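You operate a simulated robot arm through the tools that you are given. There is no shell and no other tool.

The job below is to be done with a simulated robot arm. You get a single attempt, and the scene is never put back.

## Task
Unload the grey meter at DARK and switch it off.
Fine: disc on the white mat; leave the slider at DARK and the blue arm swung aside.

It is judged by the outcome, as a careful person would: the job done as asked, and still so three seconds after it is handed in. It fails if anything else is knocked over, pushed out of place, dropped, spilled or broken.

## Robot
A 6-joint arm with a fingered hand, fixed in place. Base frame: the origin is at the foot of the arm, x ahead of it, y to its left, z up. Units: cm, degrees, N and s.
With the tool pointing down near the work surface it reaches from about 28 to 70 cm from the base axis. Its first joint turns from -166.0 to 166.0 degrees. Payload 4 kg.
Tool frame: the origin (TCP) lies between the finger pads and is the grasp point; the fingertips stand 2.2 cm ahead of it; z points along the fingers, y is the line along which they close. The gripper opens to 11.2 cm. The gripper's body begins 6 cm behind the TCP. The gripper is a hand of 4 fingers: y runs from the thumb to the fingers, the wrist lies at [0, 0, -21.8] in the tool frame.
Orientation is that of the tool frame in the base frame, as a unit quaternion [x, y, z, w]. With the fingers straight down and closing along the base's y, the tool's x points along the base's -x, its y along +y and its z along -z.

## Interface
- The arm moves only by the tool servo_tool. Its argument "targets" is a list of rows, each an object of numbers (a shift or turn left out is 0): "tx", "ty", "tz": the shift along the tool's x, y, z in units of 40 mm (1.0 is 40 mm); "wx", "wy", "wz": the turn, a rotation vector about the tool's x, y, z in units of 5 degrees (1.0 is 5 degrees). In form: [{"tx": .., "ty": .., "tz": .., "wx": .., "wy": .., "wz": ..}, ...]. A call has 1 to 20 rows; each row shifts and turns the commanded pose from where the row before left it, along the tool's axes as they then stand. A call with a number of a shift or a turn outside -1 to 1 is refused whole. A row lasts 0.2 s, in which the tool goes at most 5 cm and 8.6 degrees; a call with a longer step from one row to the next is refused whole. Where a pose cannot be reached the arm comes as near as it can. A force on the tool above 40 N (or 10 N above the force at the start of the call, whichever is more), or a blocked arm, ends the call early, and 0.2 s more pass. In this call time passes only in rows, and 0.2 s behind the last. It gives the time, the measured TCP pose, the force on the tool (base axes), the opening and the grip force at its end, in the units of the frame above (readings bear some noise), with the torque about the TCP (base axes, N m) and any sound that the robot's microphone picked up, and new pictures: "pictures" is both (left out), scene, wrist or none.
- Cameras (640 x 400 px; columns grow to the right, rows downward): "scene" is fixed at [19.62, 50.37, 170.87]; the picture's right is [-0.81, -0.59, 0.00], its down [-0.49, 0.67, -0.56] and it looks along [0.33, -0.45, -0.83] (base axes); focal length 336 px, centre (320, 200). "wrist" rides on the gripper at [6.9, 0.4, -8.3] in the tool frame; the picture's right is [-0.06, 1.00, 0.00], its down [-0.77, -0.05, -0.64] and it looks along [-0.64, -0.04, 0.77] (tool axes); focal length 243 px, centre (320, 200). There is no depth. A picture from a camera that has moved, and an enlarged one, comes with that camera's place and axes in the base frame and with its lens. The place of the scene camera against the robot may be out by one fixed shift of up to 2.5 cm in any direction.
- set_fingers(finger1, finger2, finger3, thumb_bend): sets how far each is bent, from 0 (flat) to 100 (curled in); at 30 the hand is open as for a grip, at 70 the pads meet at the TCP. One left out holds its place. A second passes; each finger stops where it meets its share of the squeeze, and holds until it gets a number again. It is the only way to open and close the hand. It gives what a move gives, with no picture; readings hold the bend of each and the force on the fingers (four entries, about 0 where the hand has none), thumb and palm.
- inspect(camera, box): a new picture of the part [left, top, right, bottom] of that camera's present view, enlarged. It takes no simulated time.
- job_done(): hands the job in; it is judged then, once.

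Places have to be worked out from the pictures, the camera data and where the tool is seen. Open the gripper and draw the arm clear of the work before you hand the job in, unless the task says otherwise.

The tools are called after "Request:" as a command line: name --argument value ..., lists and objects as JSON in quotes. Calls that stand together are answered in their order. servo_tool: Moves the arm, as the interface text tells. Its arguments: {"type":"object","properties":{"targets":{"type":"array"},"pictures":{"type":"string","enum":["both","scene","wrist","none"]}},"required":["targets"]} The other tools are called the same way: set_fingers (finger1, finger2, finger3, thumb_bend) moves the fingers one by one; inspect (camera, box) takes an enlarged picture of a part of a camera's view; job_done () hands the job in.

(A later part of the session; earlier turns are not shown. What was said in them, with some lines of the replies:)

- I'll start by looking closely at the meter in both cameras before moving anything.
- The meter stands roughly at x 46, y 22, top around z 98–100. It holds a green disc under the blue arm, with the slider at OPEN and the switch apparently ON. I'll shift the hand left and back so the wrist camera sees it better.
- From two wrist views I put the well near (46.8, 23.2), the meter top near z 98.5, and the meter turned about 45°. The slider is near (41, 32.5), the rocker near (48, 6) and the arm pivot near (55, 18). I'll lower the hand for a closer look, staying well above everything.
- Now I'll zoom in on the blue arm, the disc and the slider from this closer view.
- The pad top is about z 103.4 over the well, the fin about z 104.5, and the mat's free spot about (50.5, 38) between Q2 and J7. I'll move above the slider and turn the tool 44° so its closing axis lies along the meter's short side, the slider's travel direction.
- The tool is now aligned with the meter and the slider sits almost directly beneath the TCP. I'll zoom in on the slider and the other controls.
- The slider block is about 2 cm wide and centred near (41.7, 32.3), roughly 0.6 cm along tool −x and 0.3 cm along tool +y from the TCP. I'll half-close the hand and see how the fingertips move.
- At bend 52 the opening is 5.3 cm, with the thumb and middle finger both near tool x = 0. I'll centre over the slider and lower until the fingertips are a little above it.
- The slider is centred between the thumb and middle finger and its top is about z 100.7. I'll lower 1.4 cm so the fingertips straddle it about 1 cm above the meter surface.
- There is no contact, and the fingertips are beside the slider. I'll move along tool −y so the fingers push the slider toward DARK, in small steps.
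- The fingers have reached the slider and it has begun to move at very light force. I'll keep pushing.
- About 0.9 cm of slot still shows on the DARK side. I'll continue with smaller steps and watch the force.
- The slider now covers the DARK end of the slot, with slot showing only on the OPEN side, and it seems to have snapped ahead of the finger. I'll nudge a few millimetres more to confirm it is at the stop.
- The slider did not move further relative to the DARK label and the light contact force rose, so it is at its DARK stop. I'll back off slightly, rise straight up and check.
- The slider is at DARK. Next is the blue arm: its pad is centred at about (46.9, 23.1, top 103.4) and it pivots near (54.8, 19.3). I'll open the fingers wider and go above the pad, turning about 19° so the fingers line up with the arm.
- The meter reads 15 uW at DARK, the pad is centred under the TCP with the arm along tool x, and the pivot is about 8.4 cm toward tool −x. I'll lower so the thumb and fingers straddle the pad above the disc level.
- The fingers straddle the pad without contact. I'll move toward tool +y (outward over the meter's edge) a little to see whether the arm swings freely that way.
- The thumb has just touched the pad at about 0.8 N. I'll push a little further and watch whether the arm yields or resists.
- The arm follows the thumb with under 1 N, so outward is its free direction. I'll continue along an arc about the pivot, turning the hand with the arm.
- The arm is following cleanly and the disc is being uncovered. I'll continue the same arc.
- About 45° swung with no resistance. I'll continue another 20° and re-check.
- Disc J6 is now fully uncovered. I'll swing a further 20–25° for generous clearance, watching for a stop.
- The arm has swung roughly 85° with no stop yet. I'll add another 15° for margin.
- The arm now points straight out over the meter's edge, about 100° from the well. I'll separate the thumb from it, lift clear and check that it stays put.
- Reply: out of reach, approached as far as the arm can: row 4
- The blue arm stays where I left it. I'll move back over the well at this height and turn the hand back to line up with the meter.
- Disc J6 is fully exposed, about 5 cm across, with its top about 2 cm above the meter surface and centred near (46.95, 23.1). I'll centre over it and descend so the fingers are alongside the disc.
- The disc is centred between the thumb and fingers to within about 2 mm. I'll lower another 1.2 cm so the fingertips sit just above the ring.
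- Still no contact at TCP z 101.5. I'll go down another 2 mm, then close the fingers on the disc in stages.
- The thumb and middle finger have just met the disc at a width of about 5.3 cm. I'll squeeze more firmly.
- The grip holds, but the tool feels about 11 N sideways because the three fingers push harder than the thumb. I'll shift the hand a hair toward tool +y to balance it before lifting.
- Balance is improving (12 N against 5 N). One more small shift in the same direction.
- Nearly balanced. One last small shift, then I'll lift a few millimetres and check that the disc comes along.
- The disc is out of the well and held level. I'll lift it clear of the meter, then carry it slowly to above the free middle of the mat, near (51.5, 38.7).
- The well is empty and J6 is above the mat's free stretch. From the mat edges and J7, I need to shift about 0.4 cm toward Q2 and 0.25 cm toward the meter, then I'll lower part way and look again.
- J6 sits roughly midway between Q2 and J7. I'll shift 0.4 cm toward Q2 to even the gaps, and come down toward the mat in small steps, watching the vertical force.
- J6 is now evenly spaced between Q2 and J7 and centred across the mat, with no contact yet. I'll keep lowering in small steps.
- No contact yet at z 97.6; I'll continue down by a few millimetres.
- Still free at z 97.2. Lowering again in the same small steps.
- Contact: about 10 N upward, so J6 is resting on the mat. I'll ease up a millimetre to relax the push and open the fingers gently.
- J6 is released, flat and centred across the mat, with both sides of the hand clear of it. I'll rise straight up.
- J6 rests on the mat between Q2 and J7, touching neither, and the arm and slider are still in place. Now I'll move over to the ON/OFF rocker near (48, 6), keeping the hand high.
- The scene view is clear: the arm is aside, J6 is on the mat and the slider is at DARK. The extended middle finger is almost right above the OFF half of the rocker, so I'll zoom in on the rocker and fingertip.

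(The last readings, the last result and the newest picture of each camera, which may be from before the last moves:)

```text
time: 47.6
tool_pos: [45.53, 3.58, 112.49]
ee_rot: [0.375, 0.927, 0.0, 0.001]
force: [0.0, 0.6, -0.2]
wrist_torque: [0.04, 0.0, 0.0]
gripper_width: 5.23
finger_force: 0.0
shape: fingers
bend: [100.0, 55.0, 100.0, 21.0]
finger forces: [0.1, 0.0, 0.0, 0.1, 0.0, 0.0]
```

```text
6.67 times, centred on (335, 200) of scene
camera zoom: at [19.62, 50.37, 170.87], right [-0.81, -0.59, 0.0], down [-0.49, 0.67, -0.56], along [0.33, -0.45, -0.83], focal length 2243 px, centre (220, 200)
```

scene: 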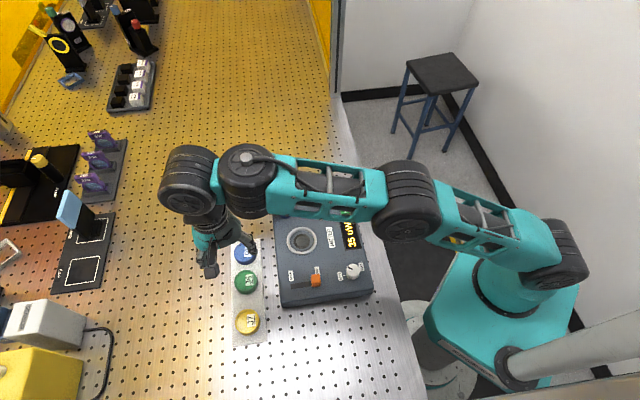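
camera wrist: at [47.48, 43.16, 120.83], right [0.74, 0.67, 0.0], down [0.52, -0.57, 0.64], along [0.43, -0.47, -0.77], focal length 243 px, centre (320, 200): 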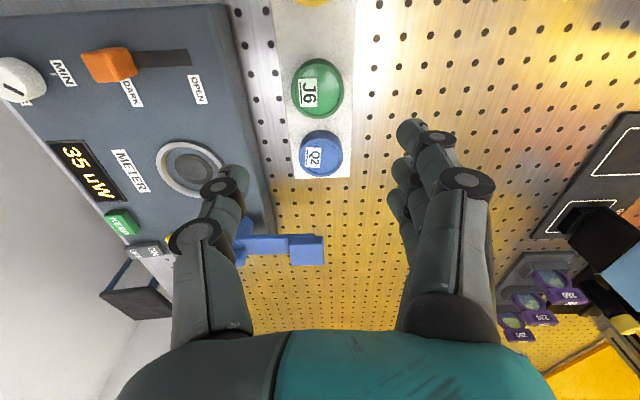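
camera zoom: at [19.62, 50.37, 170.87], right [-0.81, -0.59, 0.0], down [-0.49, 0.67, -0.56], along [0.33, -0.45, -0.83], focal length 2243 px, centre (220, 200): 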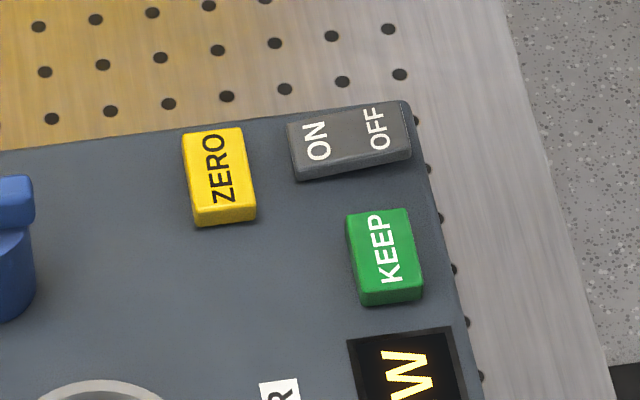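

I can see ON and OFF clearly, and the OFF half's centre is at about (0.2, 2.1) in the tool frame. The fingertip is near y 2.7, so I'll shift 0.65 cm toward −y and lower to about 1.5 cm above the rocker.

Request:
servo_tool --targets '[{"tx": 0.03, "ty": -0.16, "tz": 0.5}, {"tz": 0.8}, {"tz": 0.6}, {"tz": 0.35}]' --pictures "both"

Request:
inspect --camera "wrist" --box '[250, 40, 470, 220]'

Request:
inspect --camera "scene" --box '[290, 140, 390, 230]'

```text
time: 48.6
tool_pos: [44.92, 3.21, 103.35]
ee_rot: [0.374, 0.927, 0.0, 0.0]
force: [0.5, 0.1, 0.1]
wrist_torque: [-0.02, 0.02, 0.0]
gripper_width: 5.2
finger_force: 0.0
shape: fingers
bend: [100.0, 55.0, 100.0, 20.0]
finger forces: [0.0, 0.0, 0.1, 0.0, 0.0, 0.0]
camera wrist: at [40.32, 8.35, 111.77], right [0.74, 0.67, 0.0], down [0.52, -0.57, 0.64], along [0.43, -0.47, -0.77], focal length 243 px, centre (320, 200)
```

scene: 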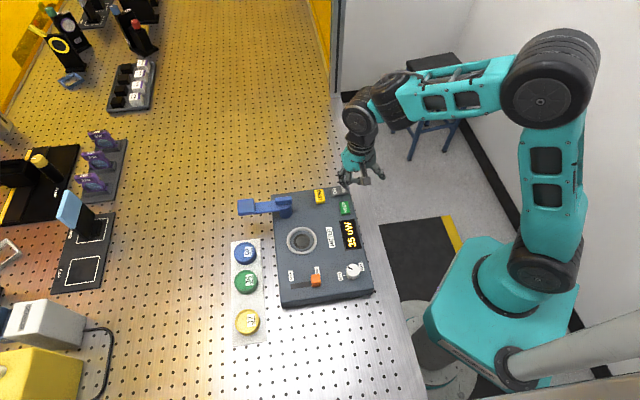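
wrist: 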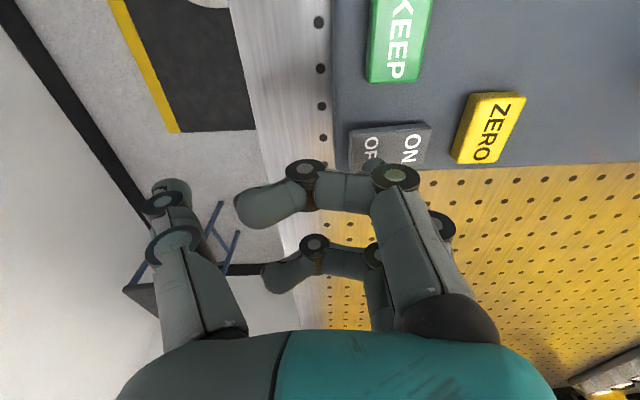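

```text
2.22 times, centred on (360, 130) of wrist
camera zoom: at [40.32, 8.35, 111.77], right [0.74, 0.67, 0.0], down [0.52, -0.57, 0.64], along [0.43, -0.47, -0.77], focal length 539 px, centre (231, 356)
```

zoom: 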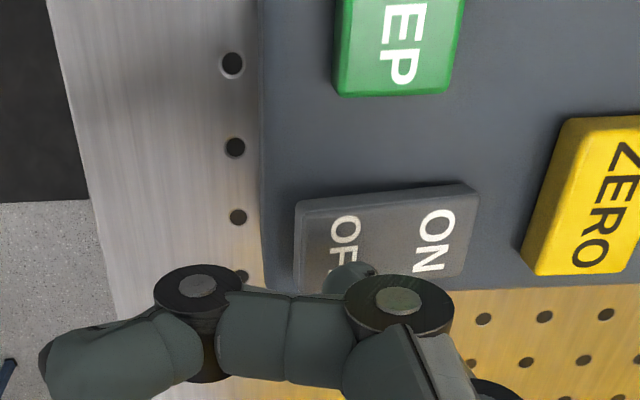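

```text
4.44 times, centred on (340, 185) of scene
camera zoom: at [19.62, 50.37, 170.87], right [-0.81, -0.59, 0.0], down [-0.49, 0.67, -0.56], along [0.33, -0.45, -0.83], focal length 1495 px, centre (231, 267)
```

zoom: 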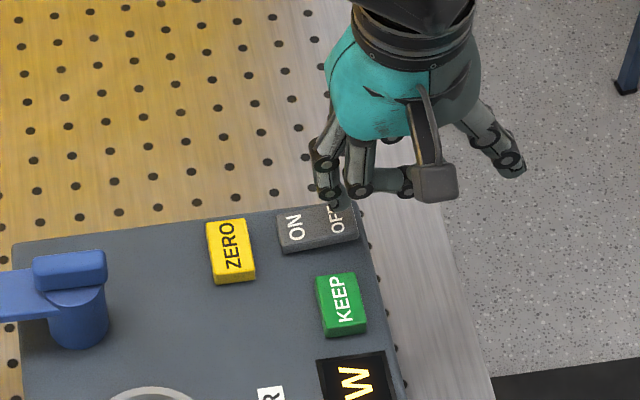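

The fingertip is over the OFF half, roughly 1–1.5 cm above it. I'll shift slightly toward the OFF end and lower in small steps, watching the force.

Request:
servo_tool --targets '[{"ty": -0.06, "tz": 0.08}, {"tz": 0.08}]' --pictures "none"

```text
time: 49.2
tool_pos: [44.72, 3.11, 102.59]
ee_rot: [0.374, 0.927, -0.001, 0.0]
force: [-0.6, 0.7, 0.2]
wrist_torque: [0.01, 0.02, -0.03]
gripper_width: 5.19
finger_force: 0.2
shape: fingers
bend: [100.0, 55.0, 100.0, 20.0]
finger forces: [0.0, 0.0, 0.1, 0.1, 0.1, 0.0]
```

No contact yet at z 102.6; going down a few more millimetres.

Request:
servo_tool --targets '[{"tz": 0.06}, {"tz": 0.06}]' --pictures "wrist"

Request:
inspect --camera "wrist" --box '[270, 60, 470, 220]'

Request:
inspect --camera "scene" --box '[310, 160, 380, 220]'

```text
time: 49.8
tool_pos: [44.63, 3.14, 102.28]
ee_rot: [0.374, 0.927, 0.0, 0.0]
force: [-0.2, 0.2, 0.1]
wrist_torque: [0.04, -0.01, 0.02]
gripper_width: 5.24
finger_force: 0.1
shape: fingers
bend: [100.0, 55.0, 100.0, 20.0]
finger forces: [0.0, 0.0, 0.0, 0.1, 0.1, 0.0]
camera wrist: at [40.1, 8.22, 110.7], right [0.74, 0.67, 0.0], down [0.52, -0.57, 0.64], along [0.43, -0.47, -0.77], focal length 243 px, centre (320, 200)
```

wrist: 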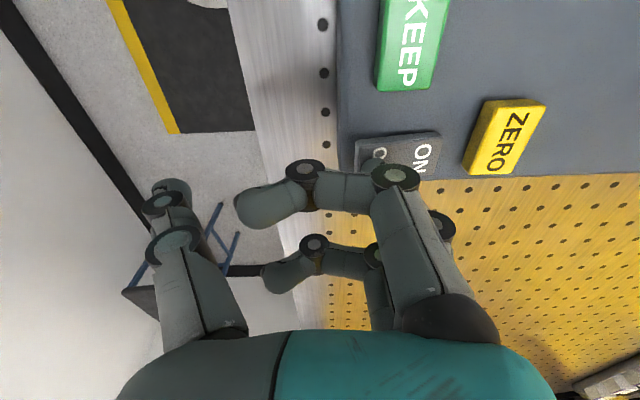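

```text
2.50 times, centred on (370, 140) of wrist
camera zoom: at [40.1, 8.22, 110.7], right [0.74, 0.67, 0.0], down [0.52, -0.57, 0.64], along [0.43, -0.47, -0.77], focal length 606 px, centre (195, 350)
```

zoom: 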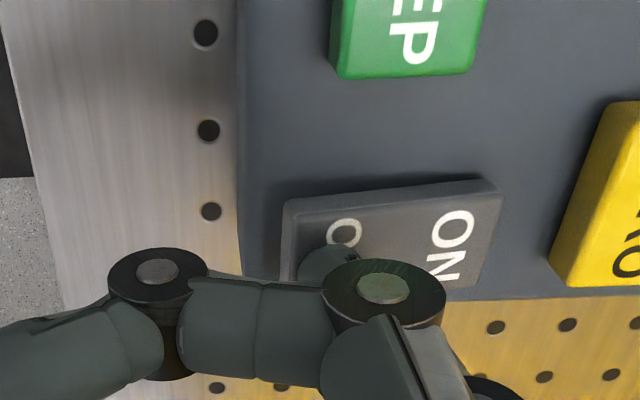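

```text
6.67 times, centred on (345, 190) of scene
camera zoom: at [19.62, 50.37, 170.87], right [-0.81, -0.59, 0.0], down [-0.49, 0.67, -0.56], along [0.33, -0.45, -0.83], focal length 2243 px, centre (153, 267)
```

zoom: 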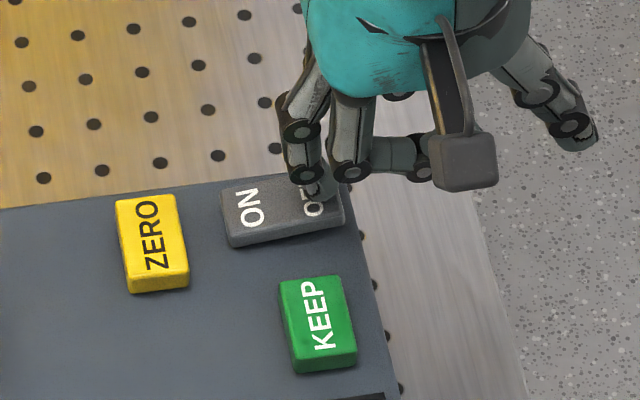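

The fingertip is just above the OFF label and well clear of KEEP and ZERO. I'll continue pressing down in 2 mm steps.

Request:
servo_tool --targets '[{"tz": 0.05}, {"tz": 0.05}]' --pictures "none"

```text
time: 50.4
tool_pos: [44.71, 3.17, 101.92]
ee_rot: [0.374, 0.927, 0.0, 0.0]
force: [-0.8, 0.9, 4.1]
wrist_torque: [0.09, -0.07, 0.03]
gripper_width: 5.22
finger_force: 1.7
shape: fingers
bend: [100.0, 55.0, 100.0, 20.0]
finger forces: [0.0, 3.8, 0.1, 0.0, 0.1, 0.0]
```

The fingertip has met the rocker with about 4 N. I'll check its state in the scene view before pressing further.

Request:
inspect --camera "scene" --box '[310, 170, 380, 260]'

Request:
servo_tool --targets '[{"tz": 0.04}]' --pictures "both"

Request:
inspect --camera "scene" --box '[310, 170, 380, 260]'

```text
4.44 times, centred on (345, 215) of scene
camera zoom: at [19.62, 50.37, 170.87], right [-0.81, -0.59, 0.0], down [-0.49, 0.67, -0.56], along [0.33, -0.45, -0.83], focal length 1495 px, centre (209, 133)
```

zoom: 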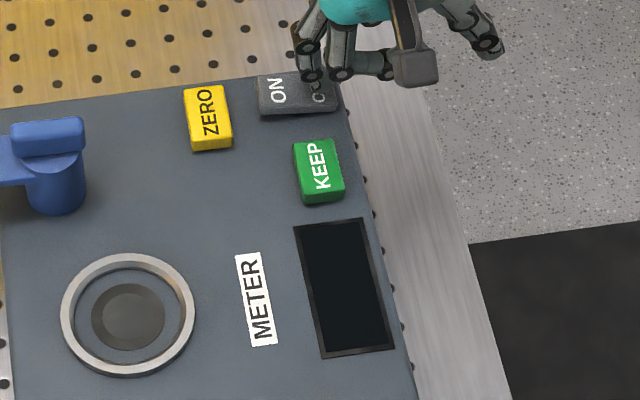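

```text
time: 50.8
tool_pos: [44.76, 2.95, 101.83]
ee_rot: [0.375, 0.927, 0.001, 0.001]
force: [-1.1, 2.9, 16.2]
wrist_torque: [0.39, -0.26, 0.08]
gripper_width: 5.23
finger_force: 7.7
shape: fingers
bend: [100.0, 59.0, 100.0, 20.0]
finger forces: [0.1, 16.1, 0.0, 0.0, 0.0, 0.1]
camera wrist: at [40.13, 8.21, 110.17], right [0.74, 0.67, 0.0], down [0.52, -0.57, 0.64], along [0.43, -0.47, -0.77], focal length 243 px, centre (320, 200)
```

scene: 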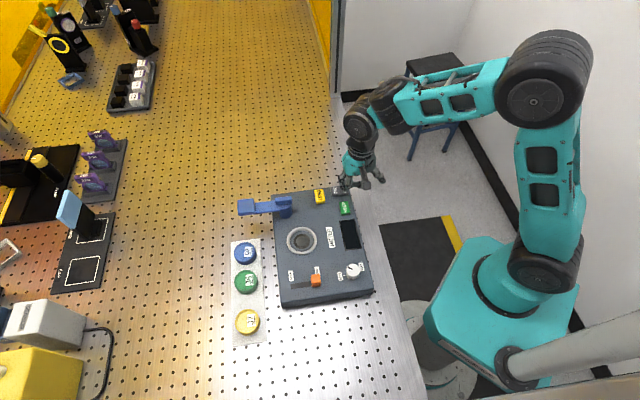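
wrist: 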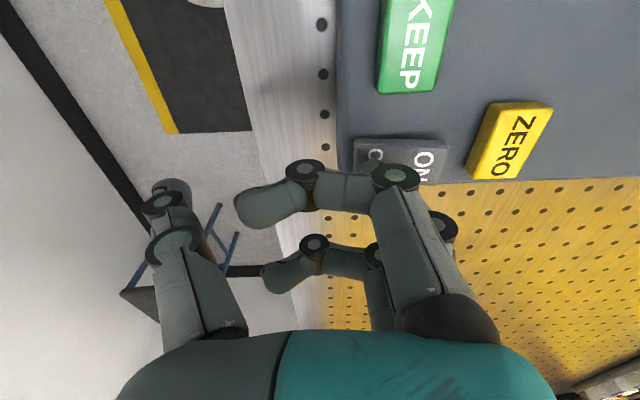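

```text
4.44 times, centred on (345, 215) of scene
camera zoom: at [19.62, 50.37, 170.87], right [-0.81, -0.59, 0.0], down [-0.49, 0.67, -0.56], along [0.33, -0.45, -0.83], focal length 1495 px, centre (209, 133)
```

zoom: 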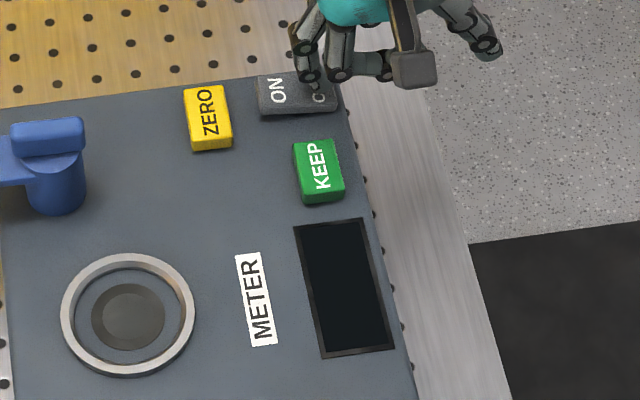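

The display has gone dark, so the meter is off and the rocker is firmly at OFF. I'll lift straight up off the switch.

Request:
servo_tool --targets '[{"tz": -0.1}, {"tz": -0.3}, {"tz": -0.6}, {"tz": -0.8}, {"tz": -0.8}, {"tz": -0.8}]' --pictures "both"

Request:
inspect --camera "scene" --box '[220, 170, 390, 350]'

Request:
inspect --camera "wrist" --box '[290, 0, 470, 160]'

```text
time: 52.2
tool_pos: [44.81, 3.04, 115.32]
ee_rot: [0.375, 0.927, 0.001, -0.001]
force: [-0.9, -0.6, -0.2]
wrist_torque: [0.03, 0.0, -0.01]
gripper_width: 5.23
finger_force: 0.0
shape: fingers
bend: [100.0, 55.0, 100.0, 20.0]
finger forces: [0.0, 0.0, 0.0, 0.0, 0.0, 0.0]
camera wrist: at [40.09, 8.16, 123.81], right [0.74, 0.67, 0.0], down [0.52, -0.57, 0.64], along [0.43, -0.47, -0.77], focal length 243 px, centre (320, 200)
```

scene: 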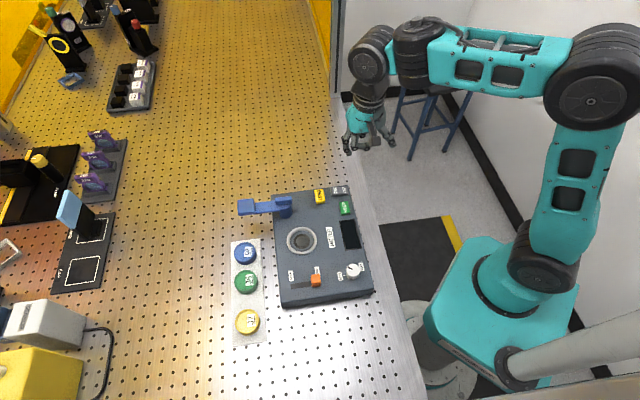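
wrist: 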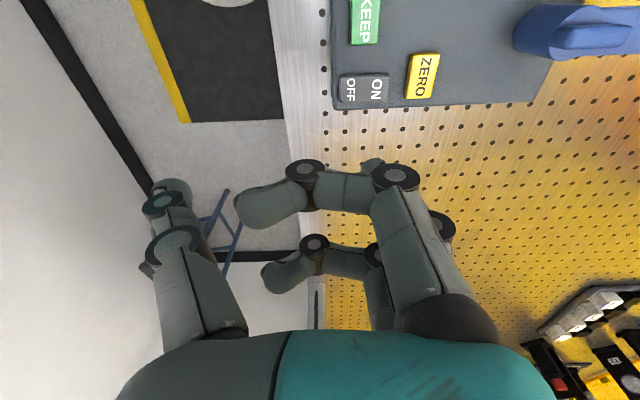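

```text
2.22 times, centred on (305, 260) of scene
camera zoom: at [19.62, 50.37, 170.87], right [-0.81, -0.59, 0.0], down [-0.49, 0.67, -0.56], along [0.33, -0.45, -0.83], focal length 748 px, centre (353, 67)
```

zoom: 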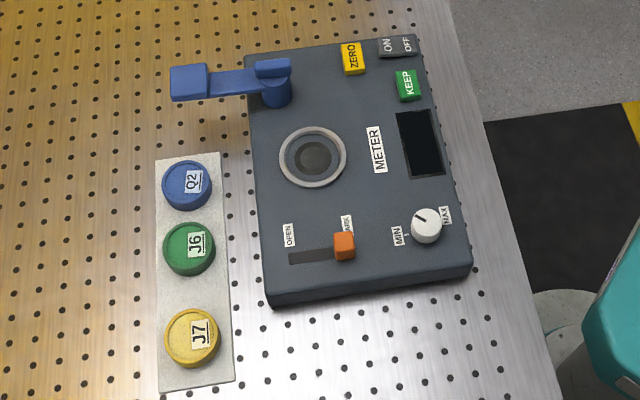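

```text
2.50 times, centred on (380, 80) of wrist
camera zoom: at [40.09, 8.16, 123.81], right [0.74, 0.67, 0.0], down [0.52, -0.57, 0.64], along [0.43, -0.47, -0.77], focal length 606 px, centre (170, 500)
```

zoom: 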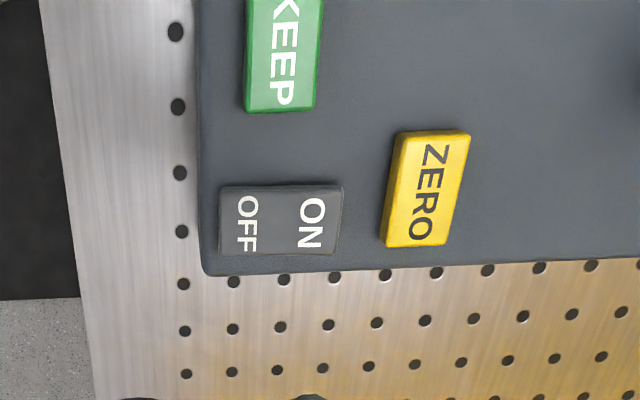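

The display is dark, the rocker is at OFF, the slider at DARK, the arm aside and J6 on the mat, and the meter, mat and other discs haven't moved. I'll open the hand and draw the arm further clear.

Request:
set_fingers --finger1 30 --finger2 30 --finger3 30 --thumb_bend 30

Request:
servo_tool --targets '[{"tz": -0.8}, {"tz": -0.8}, {"tz": -0.8}]' --pictures "both"

Request:
inspect --camera "scene" --box '[220, 170, 390, 350]'

```text
time: 53.2
tool_pos: [44.69, 3.08, 115.4]
ee_rot: [0.374, 0.927, 0.0, 0.0]
force: [-0.4, 0.2, 0.1]
wrist_torque: [0.02, 0.0, -0.02]
gripper_width: 11.33
finger_force: 0.1
shape: fingers
bend: [30.0, 30.0, 30.0, 30.0]
finger forces: [0.0, 0.0, 0.0, 0.1, 0.0, 0.0]
```

```text
time: 54.0
tool_pos: [44.83, 2.91, 125.1]
ee_rot: [0.374, 0.927, 0.0, 0.0]
force: [-0.1, 0.1, -0.3]
wrist_torque: [-0.01, -0.04, 0.01]
gripper_width: 11.32
finger_force: 0.1
shape: fingers
bend: [30.0, 30.0, 30.0, 30.0]
finger forces: [0.1, 0.1, 0.0, 0.0, 0.0, 0.0]
camera wrist: at [40.27, 8.13, 133.42], right [0.74, 0.67, 0.0], down [0.52, -0.57, 0.64], along [0.43, -0.47, -0.77], focal length 243 px, centre (320, 200)
```

scene: 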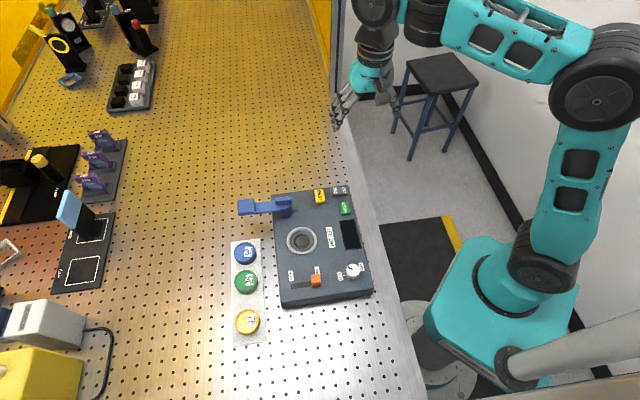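
wrist: 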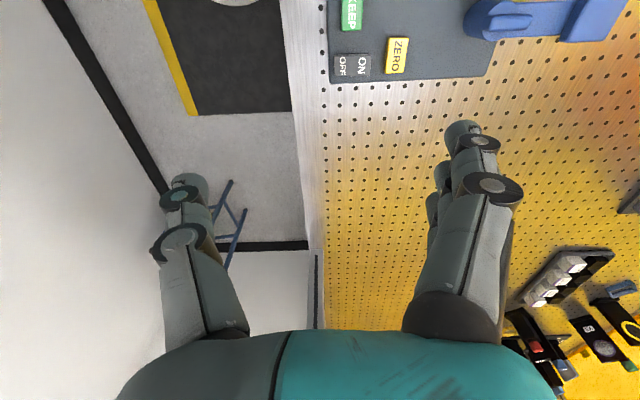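

```text
2.22 times, centred on (305, 260) of scene
camera zoom: at [19.62, 50.37, 170.87], right [-0.81, -0.59, 0.0], down [-0.49, 0.67, -0.56], along [0.33, -0.45, -0.83], focal length 748 px, centre (353, 67)
```

zoom: 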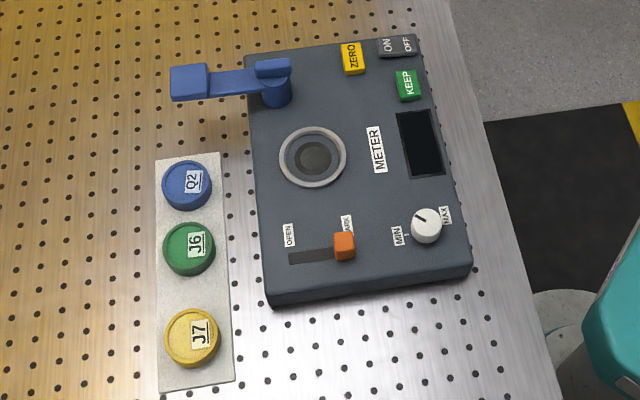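

The hand is open and well clear. The final view shows J6 on the mat, slider at DARK, arm swung aside, meter off and everything else in place, so I'm handing the job in.

Request:
job_done

```text
The job is handed in.
```

The grey meter is unloaded and switched off, and I've handed the job in. I haven't been told how it was judged.

- **Slider:** pushed to its DARK stop before I touched the disc, and left there. The reading fell from 65 to 15 uW.
- **Blue arm:** swung about 100° outward over the meter's edge, and it has stayed there.
- **Disc:** J6 is flat on the white mat between Q2 and J7, touching neither. It sits a little closer to Q2.
- **Switch:** the rocker is at OFF and the display is dark. I didn't touch KEEP or ZERO.

In the last pictures the meter, the mat and the other discs are where they started. The hand is open and well clear of the work.
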